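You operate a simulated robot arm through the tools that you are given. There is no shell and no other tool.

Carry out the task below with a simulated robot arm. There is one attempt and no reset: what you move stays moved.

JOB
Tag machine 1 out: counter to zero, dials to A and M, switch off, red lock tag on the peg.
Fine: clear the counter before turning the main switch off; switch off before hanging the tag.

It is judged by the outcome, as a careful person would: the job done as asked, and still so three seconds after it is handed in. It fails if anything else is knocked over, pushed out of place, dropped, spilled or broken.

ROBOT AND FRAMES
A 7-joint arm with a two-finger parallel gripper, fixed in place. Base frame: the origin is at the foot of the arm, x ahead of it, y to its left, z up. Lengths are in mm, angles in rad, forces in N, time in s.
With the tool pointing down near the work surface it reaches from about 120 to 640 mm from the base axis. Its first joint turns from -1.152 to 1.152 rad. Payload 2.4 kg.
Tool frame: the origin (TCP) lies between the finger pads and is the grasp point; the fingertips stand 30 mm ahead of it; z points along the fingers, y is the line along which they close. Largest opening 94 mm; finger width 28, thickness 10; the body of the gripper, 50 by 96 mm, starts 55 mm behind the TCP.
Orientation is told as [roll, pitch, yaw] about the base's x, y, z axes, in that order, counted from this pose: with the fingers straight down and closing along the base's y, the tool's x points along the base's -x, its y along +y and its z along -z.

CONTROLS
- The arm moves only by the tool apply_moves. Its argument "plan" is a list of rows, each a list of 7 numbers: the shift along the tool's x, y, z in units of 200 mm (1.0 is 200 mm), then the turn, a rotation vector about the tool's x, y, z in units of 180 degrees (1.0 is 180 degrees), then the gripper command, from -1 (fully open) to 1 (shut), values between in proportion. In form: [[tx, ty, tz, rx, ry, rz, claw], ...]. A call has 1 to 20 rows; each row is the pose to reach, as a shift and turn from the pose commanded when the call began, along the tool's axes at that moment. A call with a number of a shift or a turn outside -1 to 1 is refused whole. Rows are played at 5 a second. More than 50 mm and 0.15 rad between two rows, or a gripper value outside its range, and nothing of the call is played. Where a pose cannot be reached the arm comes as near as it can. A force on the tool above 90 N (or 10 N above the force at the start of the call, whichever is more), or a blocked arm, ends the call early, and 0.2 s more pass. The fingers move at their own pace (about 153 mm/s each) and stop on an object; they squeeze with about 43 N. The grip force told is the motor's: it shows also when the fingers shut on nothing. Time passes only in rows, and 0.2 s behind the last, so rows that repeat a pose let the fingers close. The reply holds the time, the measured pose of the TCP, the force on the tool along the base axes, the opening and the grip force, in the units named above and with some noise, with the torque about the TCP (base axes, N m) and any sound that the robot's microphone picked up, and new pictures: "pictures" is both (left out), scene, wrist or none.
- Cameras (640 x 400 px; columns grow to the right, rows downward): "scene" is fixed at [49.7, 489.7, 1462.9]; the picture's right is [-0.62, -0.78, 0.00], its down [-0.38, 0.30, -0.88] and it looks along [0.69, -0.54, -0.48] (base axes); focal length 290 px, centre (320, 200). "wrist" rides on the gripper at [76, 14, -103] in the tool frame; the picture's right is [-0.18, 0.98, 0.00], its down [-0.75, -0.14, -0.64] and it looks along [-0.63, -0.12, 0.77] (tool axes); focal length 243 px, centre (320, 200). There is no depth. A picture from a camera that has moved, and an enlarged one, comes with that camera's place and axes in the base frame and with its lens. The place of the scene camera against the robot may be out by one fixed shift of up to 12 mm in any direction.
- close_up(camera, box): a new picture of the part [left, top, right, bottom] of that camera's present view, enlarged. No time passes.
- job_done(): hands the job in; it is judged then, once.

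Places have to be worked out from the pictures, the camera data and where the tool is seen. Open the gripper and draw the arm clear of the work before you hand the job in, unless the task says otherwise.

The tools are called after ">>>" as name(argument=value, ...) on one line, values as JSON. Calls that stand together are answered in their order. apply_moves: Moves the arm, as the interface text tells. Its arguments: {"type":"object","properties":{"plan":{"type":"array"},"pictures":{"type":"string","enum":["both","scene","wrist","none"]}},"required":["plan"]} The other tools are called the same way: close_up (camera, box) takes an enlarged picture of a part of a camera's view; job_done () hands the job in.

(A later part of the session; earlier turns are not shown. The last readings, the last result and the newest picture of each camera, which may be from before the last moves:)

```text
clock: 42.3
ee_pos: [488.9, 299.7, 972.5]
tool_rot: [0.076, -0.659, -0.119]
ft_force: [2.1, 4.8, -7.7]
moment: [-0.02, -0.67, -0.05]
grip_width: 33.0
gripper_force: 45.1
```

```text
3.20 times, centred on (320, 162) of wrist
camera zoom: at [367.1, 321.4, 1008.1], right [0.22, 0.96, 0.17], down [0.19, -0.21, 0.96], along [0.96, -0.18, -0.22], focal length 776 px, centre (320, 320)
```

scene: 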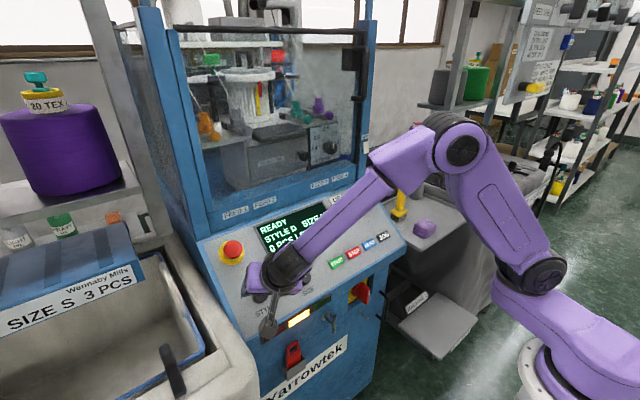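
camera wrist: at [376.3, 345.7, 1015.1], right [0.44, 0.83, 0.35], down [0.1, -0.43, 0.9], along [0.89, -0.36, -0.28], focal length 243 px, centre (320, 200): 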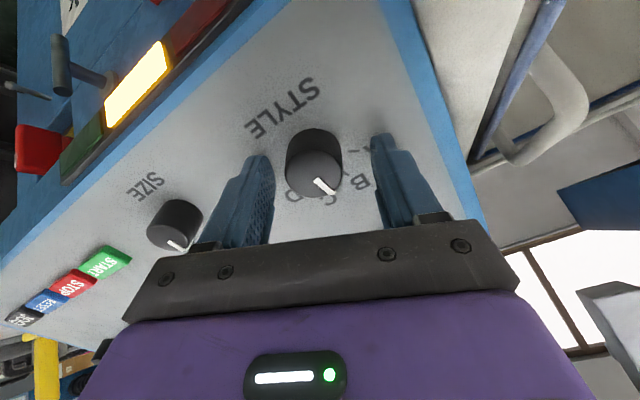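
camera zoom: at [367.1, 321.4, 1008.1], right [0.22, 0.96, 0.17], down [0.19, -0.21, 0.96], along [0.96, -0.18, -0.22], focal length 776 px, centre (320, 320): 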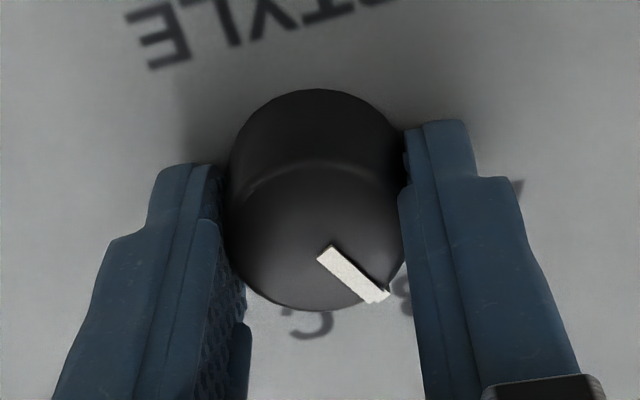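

Very low forces this time. I continue the turn toward A in steps.

>>> apply_moves(plan=[[0, 0, 0, 0, 0, -0.025, 1], [0, 0, 0, 0, 0, -0.05, 1]], pictures="none")

>>> apply_moves(plan=[[0, 0.003, 0, 0, 0, -0.025, 1], [0, 0.003, 0, 0, 0, -0.05, 1]], pictures="none")

>>> apply_moves(plan=[[0, 0.003, 0, 0, 0, -0.025, 1], [0, 0.003, 0, 0, 0, -0.05, 1]], pictures="none")

>>> close_up(camera="wrist", box=[220, 100, 420, 225])

>>> close_up(camera="scene", box=[200, 180, 420, 318])

```text
clock: 42.9
ee_pos: [488.1, 300.9, 971.3]
tool_rot: [-0.048, -0.661, 0.08]
ft_force: [2.5, 7.5, -7.3]
moment: [0.07, 0.18, 0.01]
grip_width: 32.9
gripper_force: 44.4
```

```text
clock: 43.5
ee_pos: [488.9, 299.4, 972.8]
tool_rot: [-0.168, -0.644, 0.276]
ft_force: [-1.5, 5.9, -3.0]
moment: [0.0, 0.76, -0.01]
grip_width: 33.4
gripper_force: 45.3
```

```text
clock: 44.1
ee_pos: [488.2, 301.5, 972.4]
tool_rot: [-0.278, -0.61, 0.467]
ft_force: [-3.5, 7.5, -4.2]
moment: [0.06, -0.34, 0.01]
grip_width: 33.4
gripper_force: 44.7
```

```text
3.20 times, centred on (320, 162) of wrist
camera zoom: at [365.7, 286.6, 1007.0], right [-0.15, 0.98, -0.12], down [0.2, 0.15, 0.97], along [0.97, 0.12, -0.22], focal length 776 px, centre (320, 320)
```

zoom: 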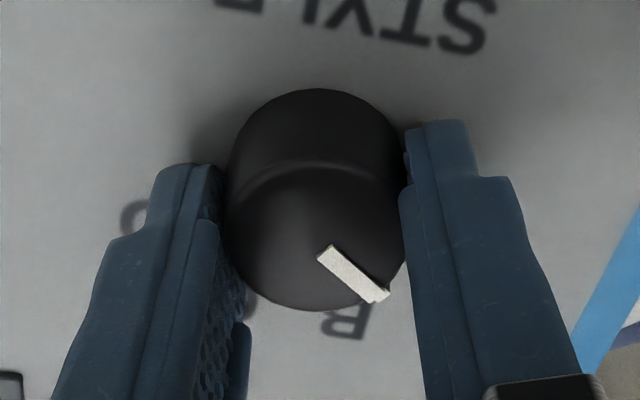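

```text
2.90 times, centred on (310, 249) of scene
camera zoom: at [49.7, 489.9, 1462.8], right [-0.62, -0.78, 0.0], down [-0.38, 0.3, -0.88], along [0.69, -0.54, -0.48], focal length 840 px, centre (349, 58)
```

zoom: 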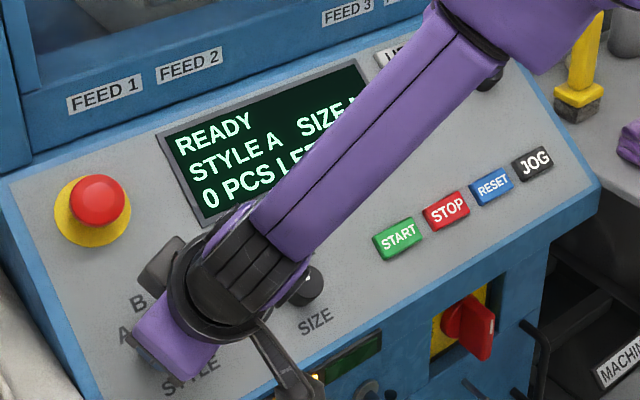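

STYLE reads A. I add ~5° to center the pointer on A, then release and retract to check.

>>> apply_moves(plan=[[0, 0, 0, 0, 0, -0.015, 1], [0, 0, 0, 0, 0, -0.03, 1], [0, 0, 0, 0, 0, -0.03, -0.3], [0, 0, 0, 0, 0, -0.03, -0.3], [0, 0, -0.08, 0, 0, -0.03, -0.3], [0, 0, -0.2, 0, 0, -0.03, -0.3], [0, 0, -0.3, 0, 0, -0.03, -0.3], [0, 0, -0.3, 0, 0, -0.03, -0.3]], pictures="both")

>>> close_up(camera="wrist", box=[220, 60, 420, 185])

>>> close_up(camera="scene", box=[200, 180, 420, 318])

```text
clock: 45.9
ee_pos: [451.5, 299.4, 1018.8]
tool_rot: [-0.34, -0.582, 0.572]
ft_force: [-0.5, 0.4, -0.4]
moment: [0.01, 0.0, -0.01]
grip_width: 61.0
gripper_force: 0.1
camera wrist: at [330.1, 278.9, 1055.4], right [-0.22, 0.96, -0.17], down [0.18, 0.22, 0.96], along [0.96, 0.18, -0.23], focal length 243 px, centre (320, 200)
```

scene: 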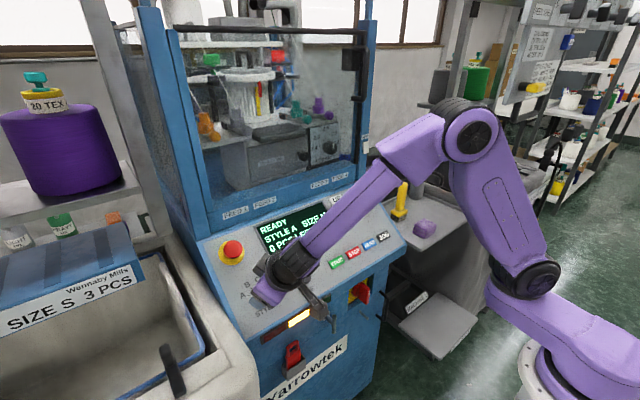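
wrist: 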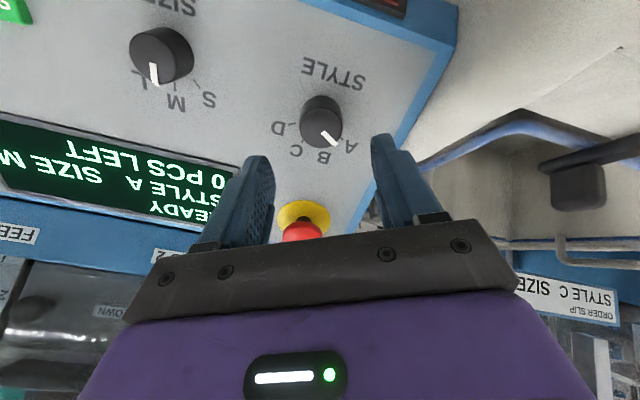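

```text
3.20 times, centred on (320, 122) of wrist
camera zoom: at [330.1, 278.9, 1055.4], right [-0.22, 0.96, -0.17], down [0.18, 0.22, 0.96], along [0.96, 0.18, -0.23], focal length 776 px, centre (320, 448)
```

zoom: 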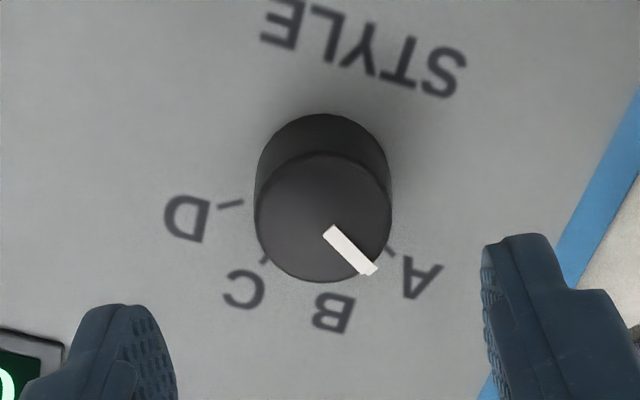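

```text
2.90 times, centred on (310, 249) of scene
camera zoom: at [49.7, 489.7, 1462.9], right [-0.62, -0.78, 0.0], down [-0.38, 0.3, -0.88], along [0.69, -0.54, -0.48], focal length 840 px, centre (349, 58)
```

zoom: 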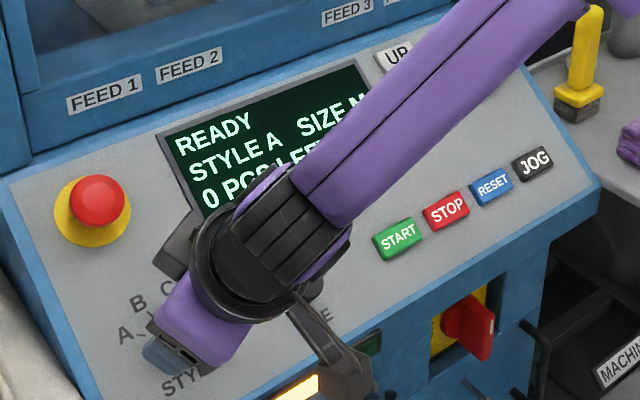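

Both dials are set (STYLE A, SIZE M) and the counter is 0. Next is the main switch on the front face (handle near (465, -37, 769)); I back away from the panel and square the tool up to get a proper look at the front face.

>>> apply_moves(plan=[[0.08, -0.04, -0.1, 0, 0, 0.02, -0.3], [0.2, -0.11, -0.18, 0, 0, 0.04, -0.3], [0.34, -0.18, -0.25, 0, 0, 0.065, -0.3], [0.48, -0.25, -0.3, 0, 0, 0.09, -0.3], [0.62, -0.33, -0.34, 0, 0, 0.115, -0.3], [0.789, -0.438, -0.34, 0, 0, 0.149, -0.3], [0.789, -0.438, -0.34, 0, 0, 0.149, -0.3]], pictures="both")

>>> close_up(camera="scene", box=[200, 180, 420, 318])

```text
clock: 47.5
ee_pos: [330.0, 150.8, 1010.5]
tool_rot: [0.001, -0.662, 0.0]
ft_force: [0.0, 0.7, 0.0]
moment: [0.01, -0.02, 0.01]
grip_width: 60.9
gripper_force: 0.0
camera wrist: at [207.6, 165.1, 1045.1], right [0.15, 0.98, 0.11], down [0.2, -0.14, 0.97], along [0.97, -0.12, -0.22], focal length 243 px, centre (320, 200)
```

scene: 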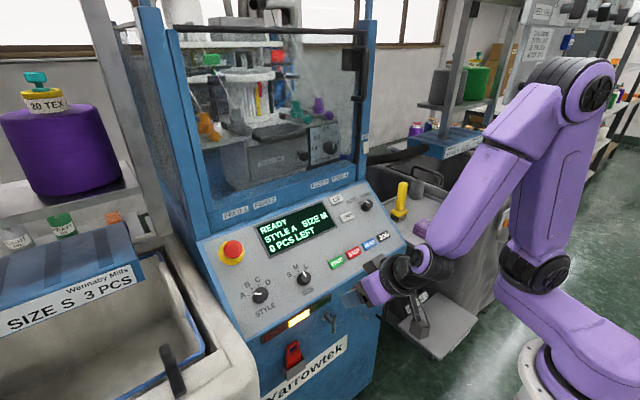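
wrist: 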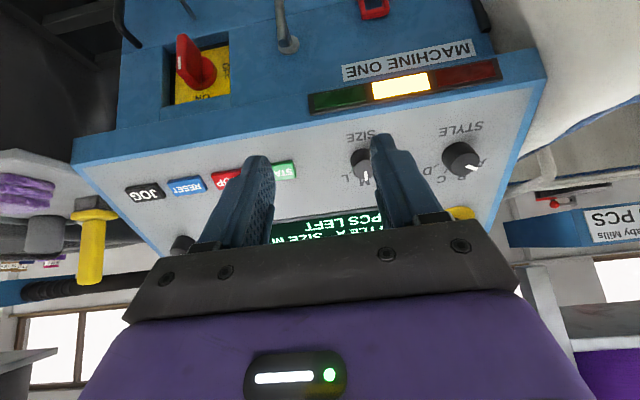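

```text
2.90 times, centred on (310, 249) of scene
camera zoom: at [49.7, 489.7, 1462.9], right [-0.62, -0.78, 0.0], down [-0.38, 0.3, -0.88], along [0.69, -0.54, -0.48], focal length 840 px, centre (349, 58)
```

zoom: 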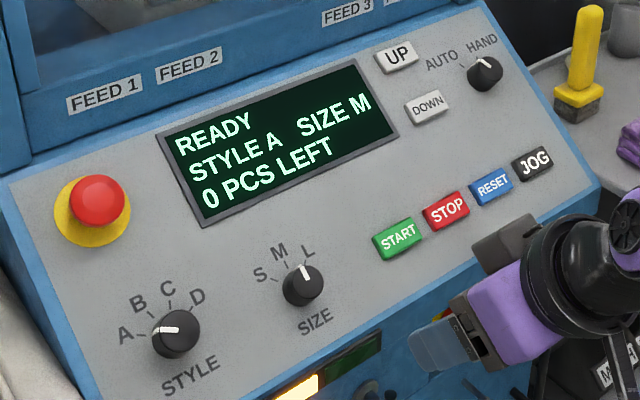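

The front carries a "MACHINE ONE" label and the display reads READY / STYLE A / SIZE M / 0 PCS LEFT. I zoom in on the dials to double-check pointers, and on the front face.

>>> close_up(camera="scene", box=[235, 255, 325, 315])

>>> close_up(camera="wrist", box=[120, 20, 280, 120])

>>> close_up(camera="wrist", box=[240, 0, 520, 175])

```text
6.67 times, centred on (280, 285) of scene
camera zoom: at [49.7, 489.7, 1462.9], right [-0.62, -0.78, 0.0], down [-0.38, 0.3, -0.88], along [0.69, -0.54, -0.48], focal length 1933 px, centre (587, -367)
```

zoom: 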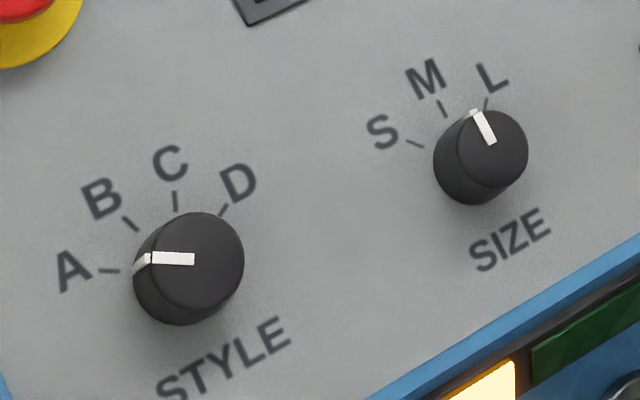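

```text
4.00 times, centred on (200, 70) of wrist
camera zoom: at [207.6, 165.1, 1045.1], right [0.15, 0.98, 0.11], down [0.2, -0.14, 0.97], along [0.97, -0.12, -0.22], focal length 970 px, centre (800, 720)
```

zoom: 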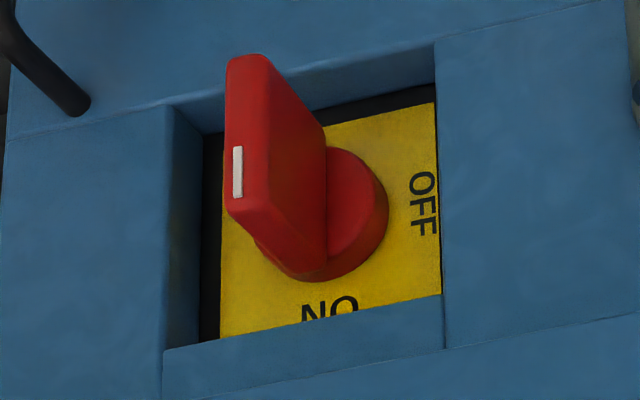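

```text
2.29 times, centred on (380, 88) of wrist
camera zoom: at [207.6, 165.1, 1045.1], right [0.15, 0.98, 0.11], down [0.2, -0.14, 0.97], along [0.97, -0.12, -0.22], focal length 555 px, centre (183, 457)
```

zoom: 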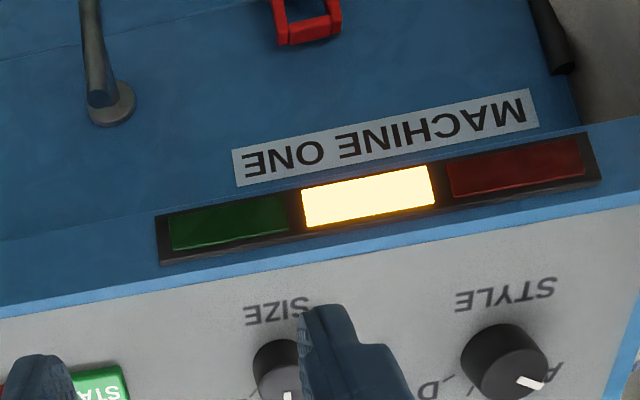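

Dials are confirmed. The view shows ON at the top and OFF to the operator's left, and the white mark is up at ON. The switch blade runs from z≈720 to 789 at y≈-36.5 with its front edge at x≈465, so it needs a 90° counter-clockwise turn. I lower the tool in front of the face, tilting it toward horizontal.

>>> apply_moves(plan=[[0.03, -0.06, 0.07, 0, -0.02, 0, -0.1], [0.07, -0.14, 0.16, 0, -0.04, 0, -0.1], [0.11, -0.22, 0.26, 0, -0.06, 0, -0.1], [0.15, -0.3, 0.36, 0, -0.08, 0, -0.1], [0.19, -0.38, 0.45, 0, -0.1, 0, -0.1], [0.22, -0.45, 0.526, 0, -0.122, 0, -0.1], [0.22, -0.45, 0.526, 0, -0.122, 0, -0.1]], pictures="both")

```text
clock: 49.1
ee_pos: [392.4, 110.9, 949.4]
tool_rot: [-0.012, -1.044, 0.007]
ft_force: [-0.3, 0.4, 1.0]
moment: [0.0, 0.02, 0.01]
grip_width: 51.7
gripper_force: 0.0
out of reach, approached as far as the arm can: row 4, 5, 6, 7
camera wrist: at [264.4, 125.6, 934.8], right [0.09, 0.98, 0.15], down [-0.18, -0.14, 0.97], along [0.98, -0.12, 0.16], focal length 243 px, centre (320, 200)
```

scene: 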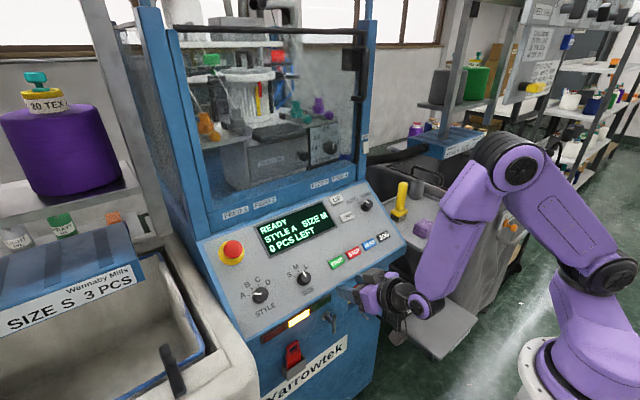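
wrist: 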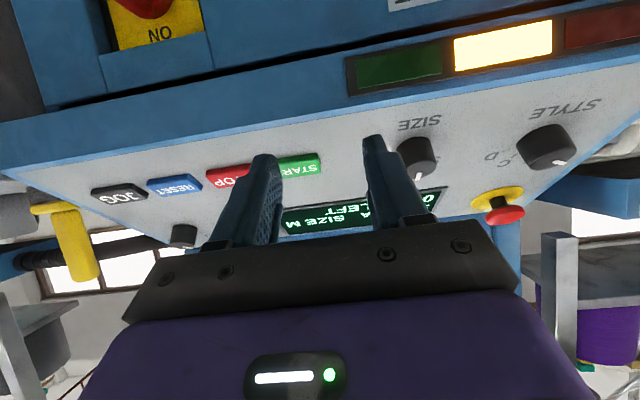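

The arm couldn't reach that folded-in pose and stopped at (392, 111, 949). I'll go back up and instead descend with the tool pointing down, tilting it forward only once low.

>>> apply_moves(plan=[[-0.08, 0.09, -0.08, 0, 0.03, 0, -0.1], [-0.16, 0.18, -0.16, 0, 0.06, 0, -0.1], [-0.24, 0.27, -0.24, 0, 0.09, 0, -0.1], [-0.32, 0.36, -0.32, 0, 0.11, 0, -0.1], [-0.4, 0.45, -0.405, 0, 0.122, 0, -0.1], [-0.4, 0.45, -0.405, 0, 0.122, 0, -0.1]], pictures="none")

```text
clock: 50.5
ee_pos: [361.5, 202.1, 1059.2]
tool_rot: [0.0, -0.663, -0.001]
ft_force: [0.3, -0.1, -1.2]
moment: [0.0, 0.01, 0.04]
grip_width: 51.8
gripper_force: 0.1
```

The commanded pose resets to the reached one, good. Now I turn the tool vertical and move to about (350, 5, 950).

>>> apply_moves(plan=[[0.03, -0.14, 0.02, 0, 0.03, 0, -0.1], [0.08, -0.28, 0.06, 0, 0.06, 0, -0.1], [0.14, -0.42, 0.12, 0, 0.09, 0, -0.1], [0.2, -0.56, 0.18, 0, 0.12, 0, -0.1], [0.26, -0.7, 0.25, 0, 0.15, 0, -0.1], [0.32, -0.84, 0.32, 0, 0.18, 0, -0.1], [0.38, -0.975, 0.395, 0, 0.211, 0, -0.1], [0.38, -0.975, 0.395, 0, 0.211, 0, -0.1]], pictures="both")

```text
clock: 52.3
ee_pos: [349.8, 4.7, 947.4]
tool_rot: [-0.001, 0.0, 0.0]
ft_force: [-1.1, 0.5, -0.4]
moment: [-0.04, 0.04, 0.0]
grip_width: 51.7
gripper_force: 0.1
camera wrist: at [274.4, 19.4, 1052.4], right [0.18, 0.98, 0.0], down [0.75, -0.14, 0.64], along [0.63, -0.12, -0.77], focal length 243 px, centre (320, 200)
```

scene: 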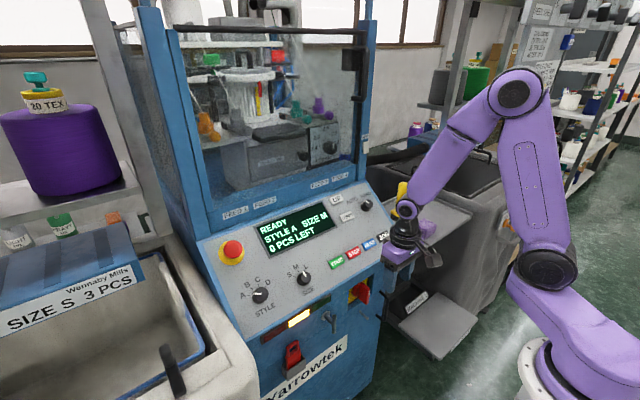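
wrist: 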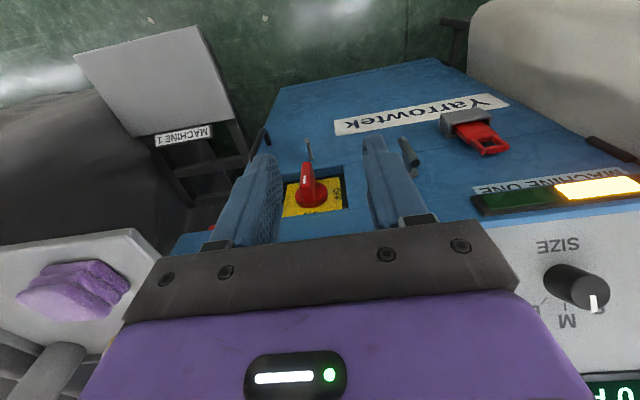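

Good: the tool is vertical with a clear view of the front face. I take close-ups here for triangulating switch, peg and tag.

>>> close_up(camera="wrist", box=[260, 120, 380, 220])

>>> close_up(camera="wrist", box=[400, 90, 540, 190])

```text
4.00 times, centred on (320, 170) of wrist
camera zoom: at [274.4, 19.4, 1052.4], right [0.18, 0.98, 0.0], down [0.75, -0.14, 0.64], along [0.63, -0.12, -0.77], focal length 970 px, centre (320, 320)
```

zoom: 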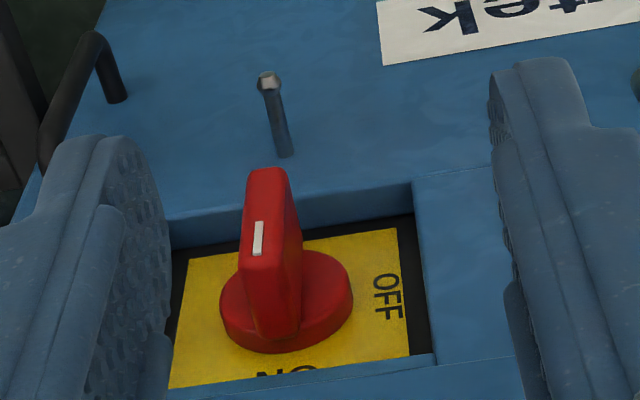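

```text
4.00 times, centred on (470, 140) of wrist
camera zoom: at [274.4, 19.4, 1052.4], right [0.18, 0.98, 0.0], down [0.75, -0.14, 0.64], along [0.63, -0.12, -0.77], focal length 970 px, centre (-280, 440)
```

zoom: 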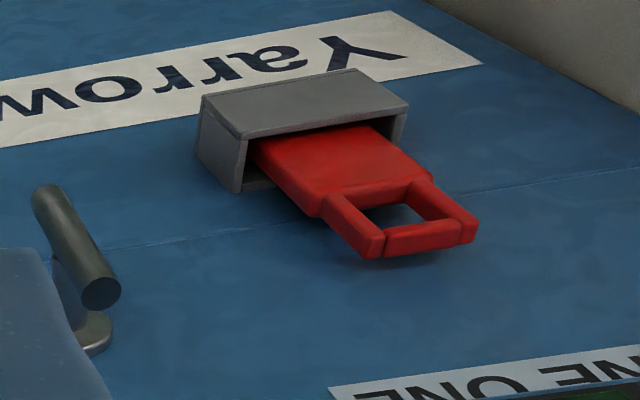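

Switch axis works out to y≈-37.5, z≈754; peg from (497, -39, 656) to its tip at (462, -38, 656); tag loop top at (483, 236, 741). I descend in front of the switch with the tool vertical.

>>> apply_moves(plan=[[-0.01, -0.05, 0.12, 0, 0, 0, -0.1], [-0.02, -0.1, 0.27, 0, 0, 0, -0.1], [-0.03, -0.15, 0.43, 0, 0, 0, -0.1], [-0.04, -0.2, 0.59, 0, 0, 0, -0.1], [-0.05, -0.21, 0.735, 0, 0, 0, -0.1], [-0.05, -0.21, 0.735, 0, 0, 0, -0.1]], pictures="both")

```text
clock: 53.7
ee_pos: [360.8, -36.9, 803.3]
tool_rot: [0.0, -0.001, 0.0]
ft_force: [-0.9, -0.3, 0.6]
moment: [0.0, -0.01, -0.01]
grip_width: 51.6
gripper_force: 0.1
camera wrist: at [284.8, -21.9, 905.9], right [0.18, 0.98, 0.0], down [0.75, -0.14, 0.64], along [0.63, -0.12, -0.77], focal length 243 px, centre (320, 200)
```

scene: 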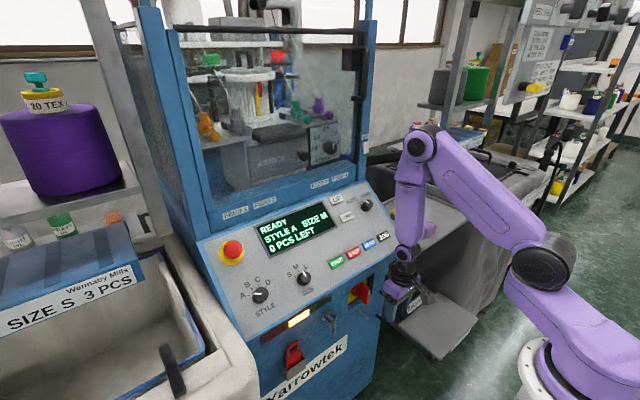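
wrist: 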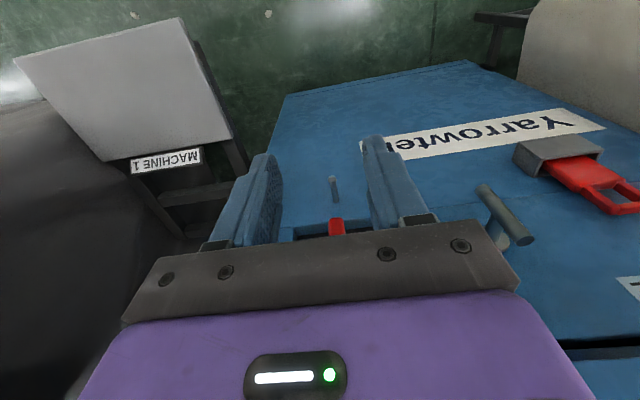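

Now tilt forward in two stages; first to 45° while easing toward (385, -37, 775).

>>> apply_moves(plan=[[-0.02, 0, 0.02, 0, -0.0417, 0, -0.1], [-0.04, 0, 0.05, 0, -0.0833, 0, -0.1], [-0.06, 0, 0.08, 0, -0.125, 0, -0.1], [-0.08, 0, 0.1, 0, -0.1667, 0, -0.1], [-0.1, 0, 0.12, 0, -0.2083, 0, -0.1], [-0.12, 0, 0.14, 0, -0.25, 0, -0.1], [-0.12, 0, 0.14, 0, -0.25, 0, -0.1]], pictures="both")

```text
clock: 55.3
ee_pos: [382.9, -37.2, 776.2]
tool_rot: [-0.001, -0.788, 0.0]
ft_force: [0.1, 0.0, -0.8]
moment: [0.0, 0.01, 0.0]
grip_width: 51.8
gripper_force: 0.1
camera wrist: at [257.7, -22.2, 794.1], right [0.13, 0.98, 0.13], down [0.08, -0.14, 0.99], along [0.99, -0.12, -0.09], focal length 243 px, centre (320, 200)
```

scene: 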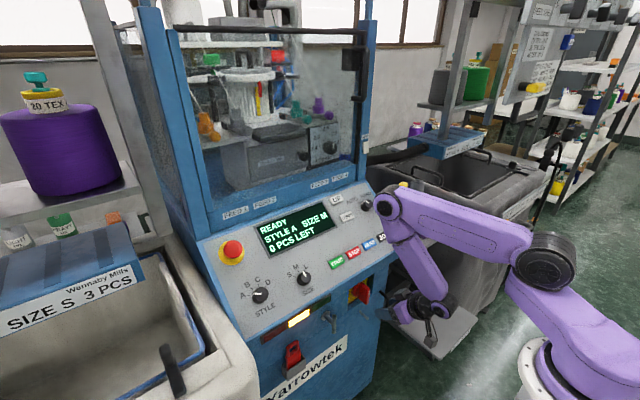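
wrist: 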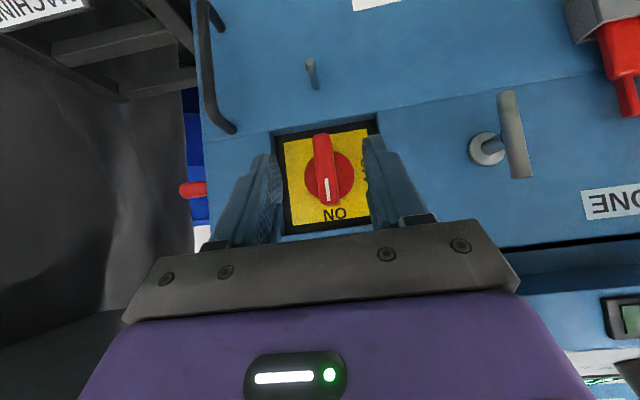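

Excellent direct view of the switch, peg and T-latch. I take close-ups here.

>>> close_up(camera="wrist", box=[250, 110, 410, 235])

>>> close_up(camera="wrist", box=[180, 0, 380, 125])

>>> close_up(camera="wrist", box=[440, 0, 640, 125])

```text
3.20 times, centred on (330, 172) of wrist
camera zoom: at [257.7, -22.2, 794.1], right [0.13, 0.98, 0.13], down [0.08, -0.14, 0.99], along [0.99, -0.12, -0.09], focal length 776 px, centre (288, 288)
```

zoom: 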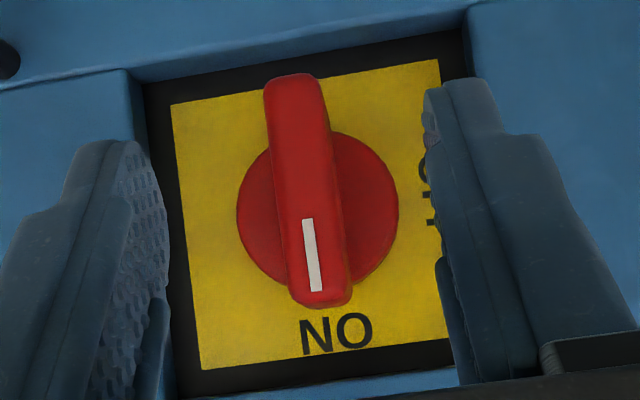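

```text
3.20 times, centred on (280, 62) of wrist
camera zoom: at [257.7, -22.2, 794.1], right [0.13, 0.98, 0.13], down [0.08, -0.14, 0.99], along [0.99, -0.12, -0.09], focal length 776 px, centre (448, 640)
```

zoom: 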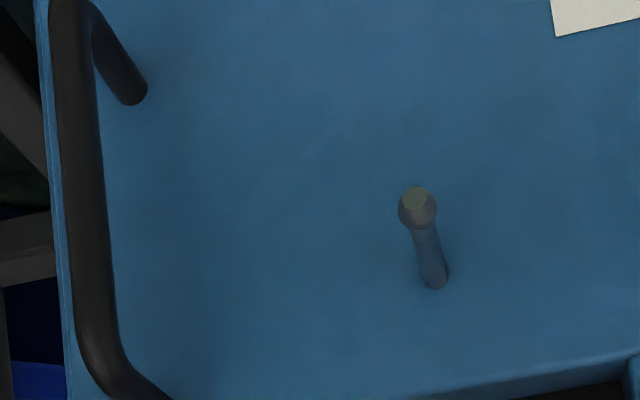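

```text
3.20 times, centred on (540, 62) of wrist
camera zoom: at [257.7, -22.2, 794.1], right [0.13, 0.98, 0.13], down [0.08, -0.14, 0.99], along [0.99, -0.12, -0.09], focal length 776 px, centre (-384, 640)
```

zoom: 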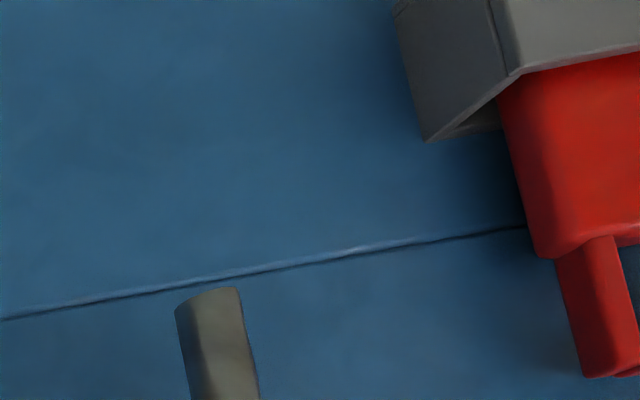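

The switch axis refines to (y -38, z 750), blade ~16 mm thick. I bring the tool fully horizontal at about (400, -38, 750), in front of it.

>>> apply_moves(plan=[[0.005, -0.001, 0.03, 0, -0.0415, 0, -0.1], [0.01, -0.002, 0.055, 0, -0.083, 0, -0.1], [0.015, -0.003, 0.08, 0, -0.1245, 0, -0.1], [0.02, -0.003, 0.105, 0, -0.166, 0, -0.1], [0.026, -0.004, 0.13, 0, -0.2075, 0, -0.1], [0.032, -0.004, 0.152, 0, -0.249, 0, -0.1], [0.032, -0.004, 0.152, 0, -0.249, 0, -0.1]], pictures="both")

>>> close_up(camera="wrist", box=[220, 60, 420, 185])

```text
clock: 56.9
ee_pos: [401.7, -37.3, 747.9]
tool_rot: [-0.642, -1.569, 0.643]
ft_force: [-0.7, -0.6, 0.4]
moment: [-0.03, 0.02, 0.04]
grip_width: 51.9
gripper_force: 0.2
camera wrist: at [298.8, -23.3, 673.6], right [0.0, 0.98, 0.18], down [-0.64, -0.14, 0.75], along [0.77, -0.12, 0.63], focal length 243 px, centre (320, 200)
```

scene: 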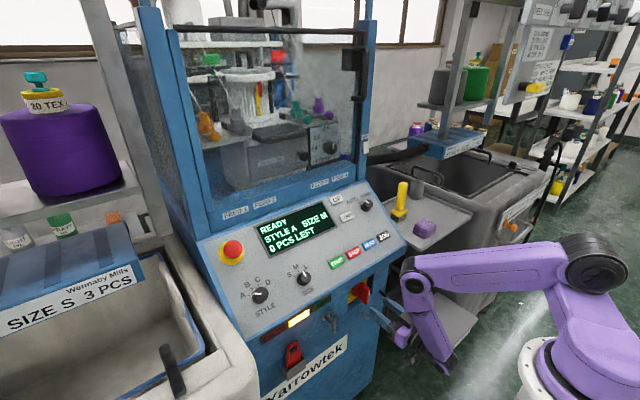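
wrist: 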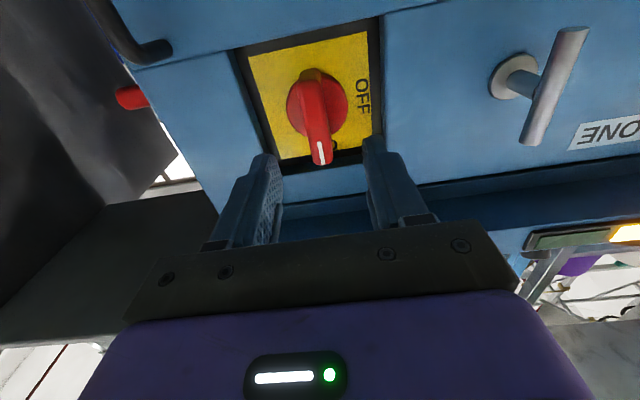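

```text
3.20 times, centred on (320, 122) of wrist
camera zoom: at [298.8, -23.3, 673.6], right [0.0, 0.98, 0.18], down [-0.64, -0.14, 0.75], along [0.77, -0.12, 0.63], focal length 776 px, centre (320, 448)
```

zoom: 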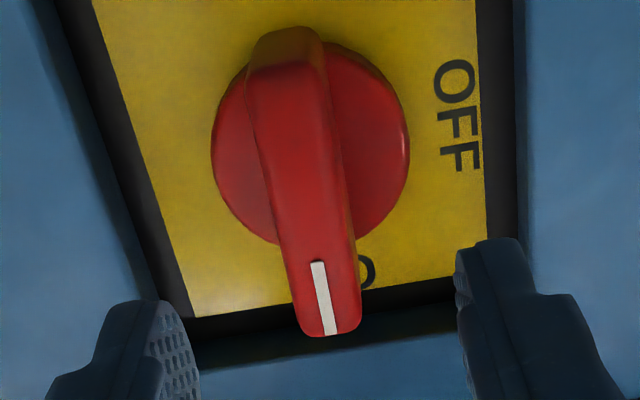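

The tool is horizontal and nearly on the switch axis (blade appears ~2 mm toward -y). I narrow the fingers to 40 mm and advance 50 mm so they straddle the blade.

>>> apply_moves(plan=[[0.004, -0.008, 0.05, 0, 0, 0, 0.15], [0.004, -0.008, 0.12, 0, 0, 0, 0.15], [0.004, -0.008, 0.19, 0, 0, 0, 0.15], [0.004, -0.008, 0.25, 0, 0, 0, 0.15], [0.004, -0.008, 0.25, 0, 0, 0, 0.15]], pictures="both")

>>> close_up(camera="wrist", box=[220, 100, 420, 225])

>>> close_up(camera="scene", box=[320, 250, 460, 350])

```text
clock: 58.1
ee_pos: [451.4, -39.0, 748.6]
tool_rot: [-0.219, -1.568, 0.22]
ft_force: [0.2, -0.2, 0.5]
moment: [-0.02, 0.0, 0.03]
grip_width: 40.0
gripper_force: 0.1
camera wrist: at [349.0, -24.1, 673.0], right [0.0, 0.98, 0.18], down [-0.64, -0.14, 0.76], along [0.77, -0.12, 0.63], focal length 243 px, centre (320, 200)
```

scene: 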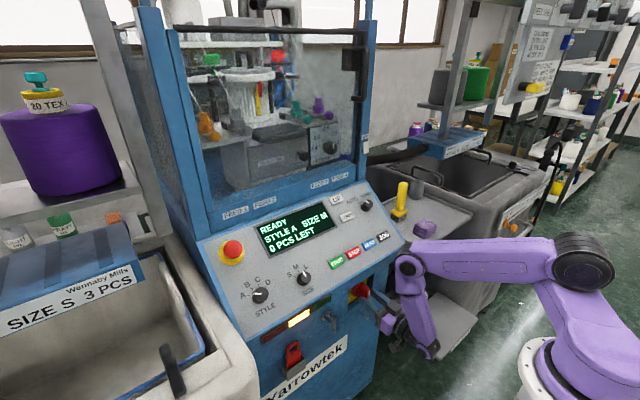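
wrist: 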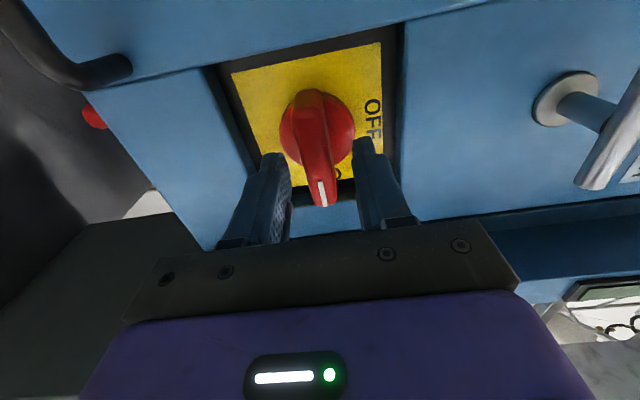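

```text
3.20 times, centred on (320, 162) of wrist
camera zoom: at [349.0, -24.1, 673.0], right [0.0, 0.98, 0.18], down [-0.64, -0.14, 0.76], along [0.77, -0.12, 0.63], focal length 776 px, centre (320, 320)
```

zoom: 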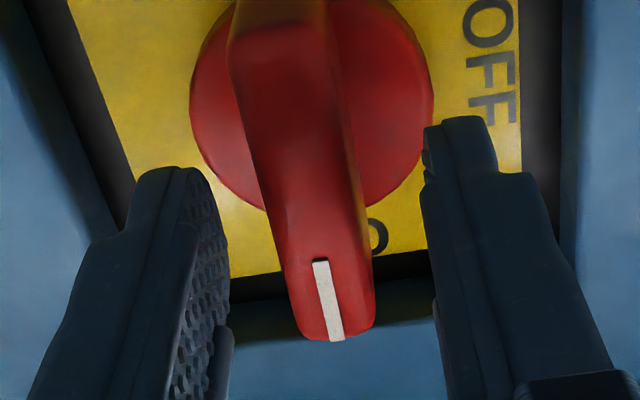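

```text
4.00 times, centred on (390, 300) of scene
camera zoom: at [49.7, 489.7, 1462.9], right [-0.62, -0.78, 0.0], down [-0.38, 0.3, -0.88], along [0.69, -0.54, -0.48], focal length 1160 px, centre (40, -200)
```

zoom: 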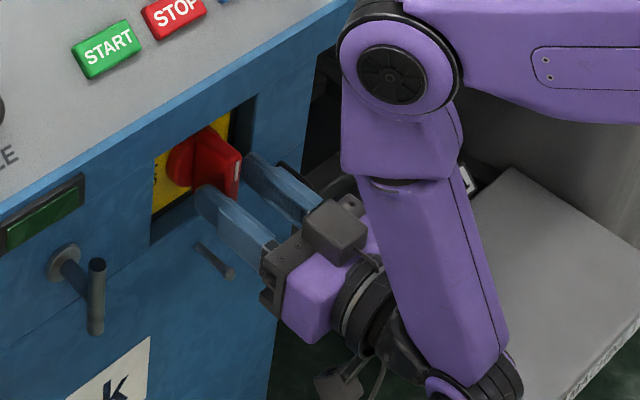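

Fingers straddle the blade. I advance 6 mm more and close on it.

>>> apply_moves(plan=[[0, 0, 0.015, 0, 0, 0, 0.15], [0, 0, 0.03, 0, 0, 0, 0.15], [0, 0, 0.03, 0, 0, 0, 0.5], [0, 0, 0.03, 0, 0, 0, 1], [0, 0, 0.03, 0, 0, 0, 1]], pictures="wrist")

```text
clock: 59.3
ee_pos: [456.6, -39.6, 747.2]
tool_rot: [-0.39, -1.566, 0.389]
ft_force: [-0.2, -5.4, 0.7]
moment: [-0.02, -0.12, -0.02]
grip_width: 16.8
gripper_force: 45.0
camera wrist: at [354.4, -25.1, 672.8], right [0.0, 0.98, 0.18], down [-0.64, -0.14, 0.76], along [0.77, -0.12, 0.63], focal length 243 px, centre (320, 200)
```

wrist: 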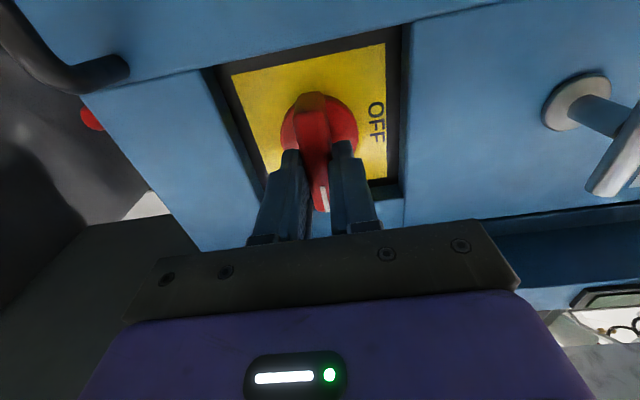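

Gripped at 16.8 mm. I begin turning counter-clockwise in small steps.

>>> apply_moves(plan=[[0, -0.003, 0, 0, 0, -0.025, 1], [0, -0.003, 0, 0, 0, -0.05, 1]], pictures="none")

>>> apply_moves(plan=[[0, 0, 0, 0, 0, -0.025, 1], [0, 0, 0, 0, 0, -0.05, 1]], pictures="wrist")

```text
clock: 59.9
ee_pos: [457.2, -40.1, 746.7]
tool_rot: [-1.55, -1.412, 1.55]
ft_force: [-0.4, -3.9, -3.7]
moment: [0.08, -0.68, -0.24]
grip_width: 16.9
gripper_force: 44.3
```

```text
clock: 60.5
ee_pos: [456.8, -38.6, 747.3]
tool_rot: [-1.559, -1.257, 1.56]
ft_force: [1.7, -0.7, -3.2]
moment: [0.04, -0.06, -0.4]
grip_width: 16.8
gripper_force: 44.6
camera wrist: at [354.5, -49.0, 672.1], right [0.0, 0.99, -0.13], down [-0.64, 0.1, 0.76], along [0.77, 0.08, 0.63], focal length 243 px, centre (320, 200)
```

wrist: 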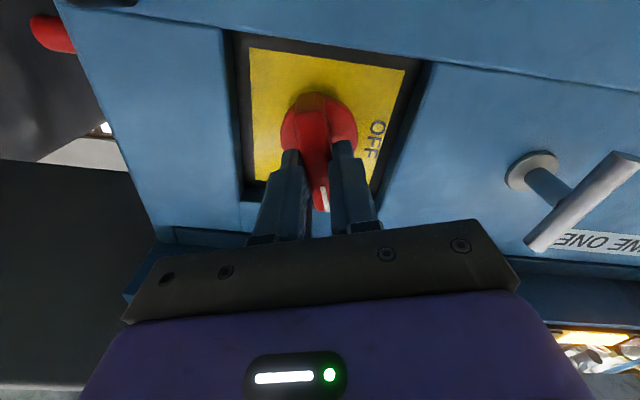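

The blade follows with tiny forces. I continue.

>>> apply_moves(plan=[[0, 0, 0, 0, 0, -0.025, 1], [0, 0, 0, 0, 0, -0.05, 1], [0, 0, 0, 0, 0, -0.075, 1]], pictures="none")

>>> apply_moves(plan=[[0, 0, 0, 0, 0, -0.025, 1], [0, 0, 0, 0, 0, -0.05, 1], [0, 0, 0, 0, 0, -0.075, 1]], pictures="both")

```text
clock: 61.3
ee_pos: [456.0, -38.7, 748.0]
tool_rot: [-1.562, -1.019, 1.566]
ft_force: [3.3, 5.5, -4.4]
moment: [0.03, 1.03, -1.0]
grip_width: 16.7
gripper_force: 45.7
```

```text
clock: 62.1
ee_pos: [457.1, -38.2, 746.0]
tool_rot: [-1.562, -0.784, 1.57]
ft_force: [3.3, 14.3, -17.1]
moment: [0.06, -0.06, -0.48]
grip_width: 16.7
gripper_force: 45.2
camera wrist: at [354.4, -82.2, 684.7], right [-0.01, 0.82, -0.57], down [-0.64, 0.43, 0.64], along [0.77, 0.37, 0.52], focal length 243 px, centre (320, 200)
```

scene: 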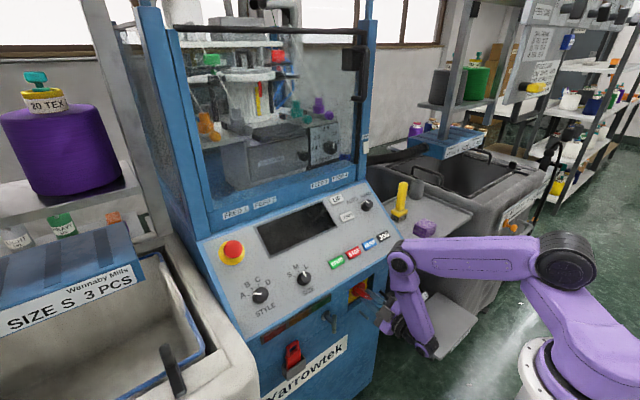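
wrist: 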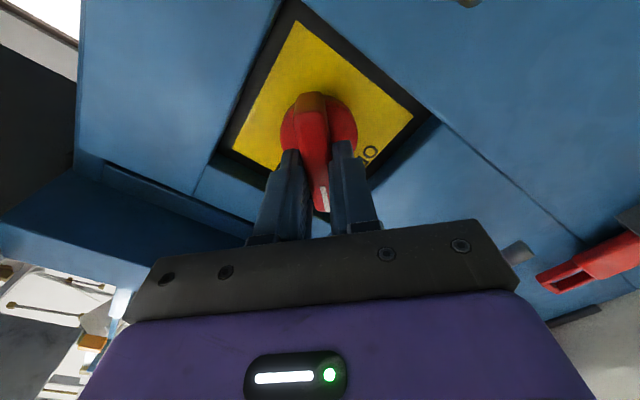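

The display and lamps have gone dark: power is off at 45°. A side load builds along +tool-y, so I shift 2 mm that way and turn on to the full OFF position.

>>> apply_moves(plan=[[0, 0.009, 0, 0, 0, 0, 1], [0, 0.01, 0, 0, 0, -0.025, 1], [0, 0.01, 0, 0, 0, -0.05, 1]], pictures="none")

>>> apply_moves(plan=[[0, 0.003, 0, 0, 0, -0.025, 1], [0, 0.003, 0, 0, 0, -0.05, 1], [0, 0.003, 0, 0, 0, -0.075, 1]], pictures="wrist")

```text
clock: 62.9
ee_pos: [456.2, -38.0, 747.1]
tool_rot: [-1.567, -0.626, 1.571]
ft_force: [0.7, 11.1, -8.7]
moment: [0.05, 0.02, 0.02]
grip_width: 16.7
gripper_force: 44.6
```

```text
clock: 63.7
ee_pos: [457.3, -38.1, 746.1]
tool_rot: [-1.569, -0.39, 1.57]
ft_force: [2.6, 14.4, -5.6]
moment: [-0.02, 0.07, -0.59]
grip_width: 17.0
gripper_force: 44.7
camera wrist: at [354.7, -102.3, 705.1], right [0.0, 0.54, -0.84], down [-0.64, 0.64, 0.42], along [0.77, 0.54, 0.35], focal length 243 px, centre (320, 200)
```

wrist: 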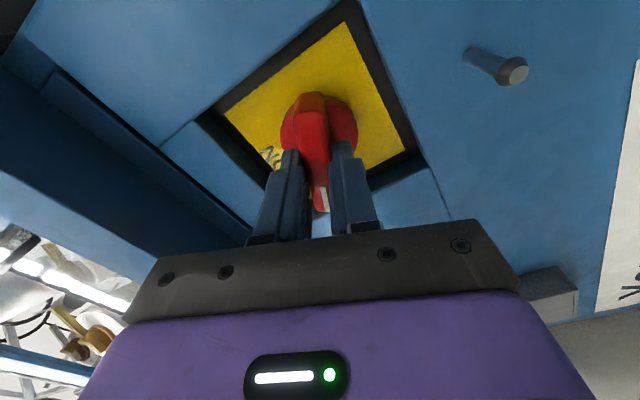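

About 68° turned; 22° remain.

>>> apply_moves(plan=[[0, 0.002, 0, 0, 0, -0.025, 1], [0, 0.003, 0, 0, 0, -0.05, 1], [0, 0.004, 0, 0, 0, -0.075, 1]], pictures="none")

>>> apply_moves(plan=[[0, 0.002, 0, 0, 0, -0.025, 1], [0, 0.003, 0, 0, 0, -0.05, 1]], pictures="both")

>>> close_up(camera="wrist", box=[220, 60, 420, 225])

>>> close_up(camera="scene", box=[320, 250, 460, 350])

```text
clock: 64.5
ee_pos: [457.2, -37.4, 745.6]
tool_rot: [-1.569, -0.154, 1.572]
ft_force: [-1.7, 8.6, 0.5]
moment: [-0.08, -0.29, 0.58]
grip_width: 17.0
gripper_force: 44.4
```

```text
clock: 65.1
ee_pos: [456.9, -37.4, 746.4]
tool_rot: [-1.572, 0.002, 1.57]
ft_force: [-0.4, 8.1, 6.4]
moment: [0.1, -0.09, 0.26]
grip_width: 16.4
gripper_force: 44.6
camera wrist: at [354.6, -113.2, 731.9], right [0.0, 0.18, -0.98], down [-0.64, 0.75, 0.14], along [0.77, 0.63, 0.12], focal length 243 px, centre (320, 200)
```

scene: 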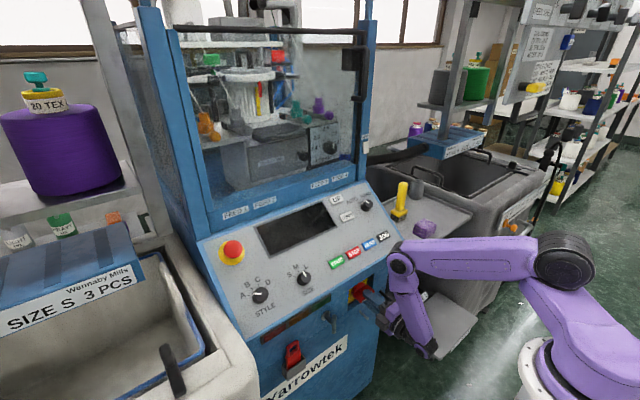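
wrist: 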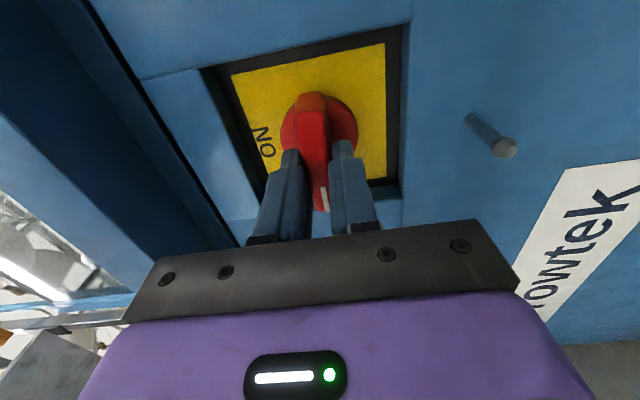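

```text
2.42 times, centred on (320, 142) of wrist
camera zoom: at [354.6, -113.2, 731.9], right [0.0, 0.18, -0.98], down [-0.64, 0.75, 0.14], along [0.77, 0.63, 0.12], focal length 588 px, centre (320, 339)
```

zoom: 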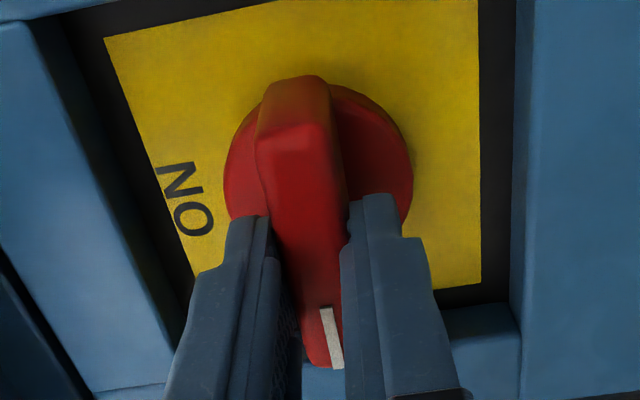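

```text
4.00 times, centred on (390, 300) of scene
camera zoom: at [49.6, 489.8, 1462.8], right [-0.62, -0.78, 0.0], down [-0.38, 0.3, -0.88], along [0.69, -0.54, -0.48], focal length 1160 px, centre (40, -200)
```

zoom: 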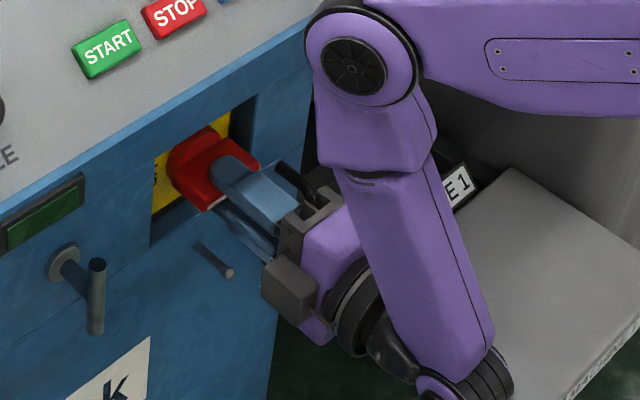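

The switch handle is horizontal at OFF, the panel is dark. I open and retract straight back.

>>> apply_moves(plan=[[0, 0, 0, 0, 0, 0, 0.15], [0, 0, 0, 0, 0, 0, 0.15], [0, 0, -0.08, 0, 0, 0, 0.15], [0, 0, -0.2, 0, 0, 0, 0.15], [0, 0, -0.3, 0, 0, 0, 0.15], [0, 0, -0.3, 0, 0, 0, 0.15]], pictures="both")

>>> close_up(camera="scene", box=[310, 250, 450, 350])

>>> close_up(camera="wrist", box=[220, 60, 540, 260])

```text
clock: 66.5
ee_pos: [395.9, -38.4, 744.9]
tool_rot: [-1.569, 0.001, 1.572]
ft_force: [0.3, 0.3, 0.2]
moment: [0.05, -0.03, 0.02]
grip_width: 40.0
gripper_force: 0.1
camera wrist: at [294.5, -113.7, 731.5], right [0.0, 0.18, -0.98], down [-0.64, 0.75, 0.14], along [0.77, 0.63, 0.12], focal length 243 px, centre (320, 200)
```

scene: 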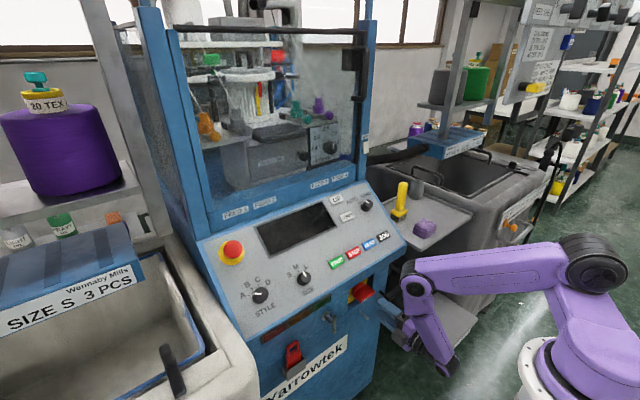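
wrist: 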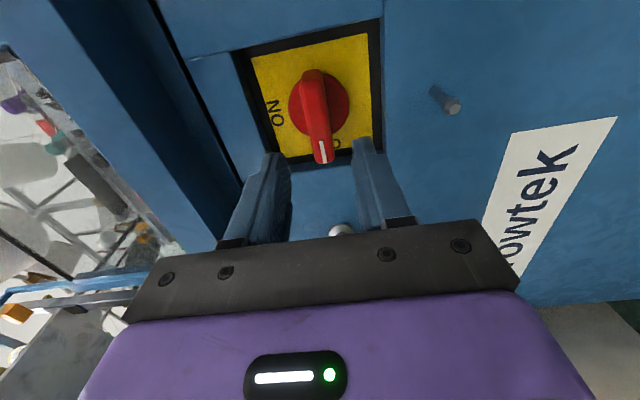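

```text
4.00 times, centred on (380, 300) of scene
camera zoom: at [49.7, 489.7, 1462.9], right [-0.62, -0.78, 0.0], down [-0.38, 0.3, -0.88], along [0.69, -0.54, -0.48], focal length 1160 px, centre (80, -200)
```

zoom: 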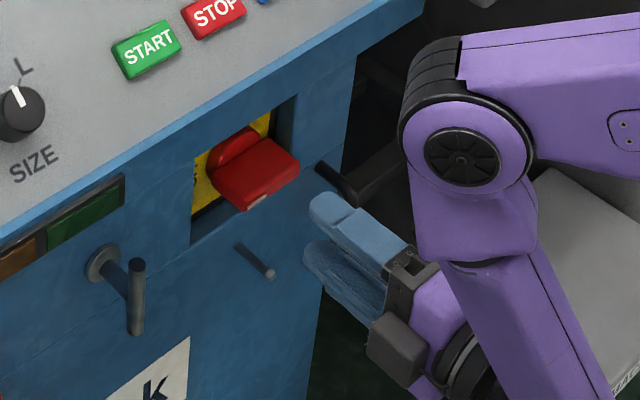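

```text
2.00 times, centred on (380, 160) of wrist
camera zoom: at [294.5, -113.7, 731.5], right [0.0, 0.18, -0.98], down [-0.64, 0.75, 0.14], along [0.77, 0.63, 0.12], focal length 485 px, centre (200, 280)
```

zoom: 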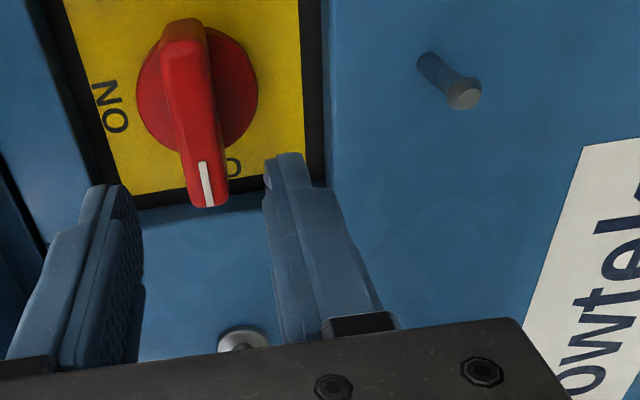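

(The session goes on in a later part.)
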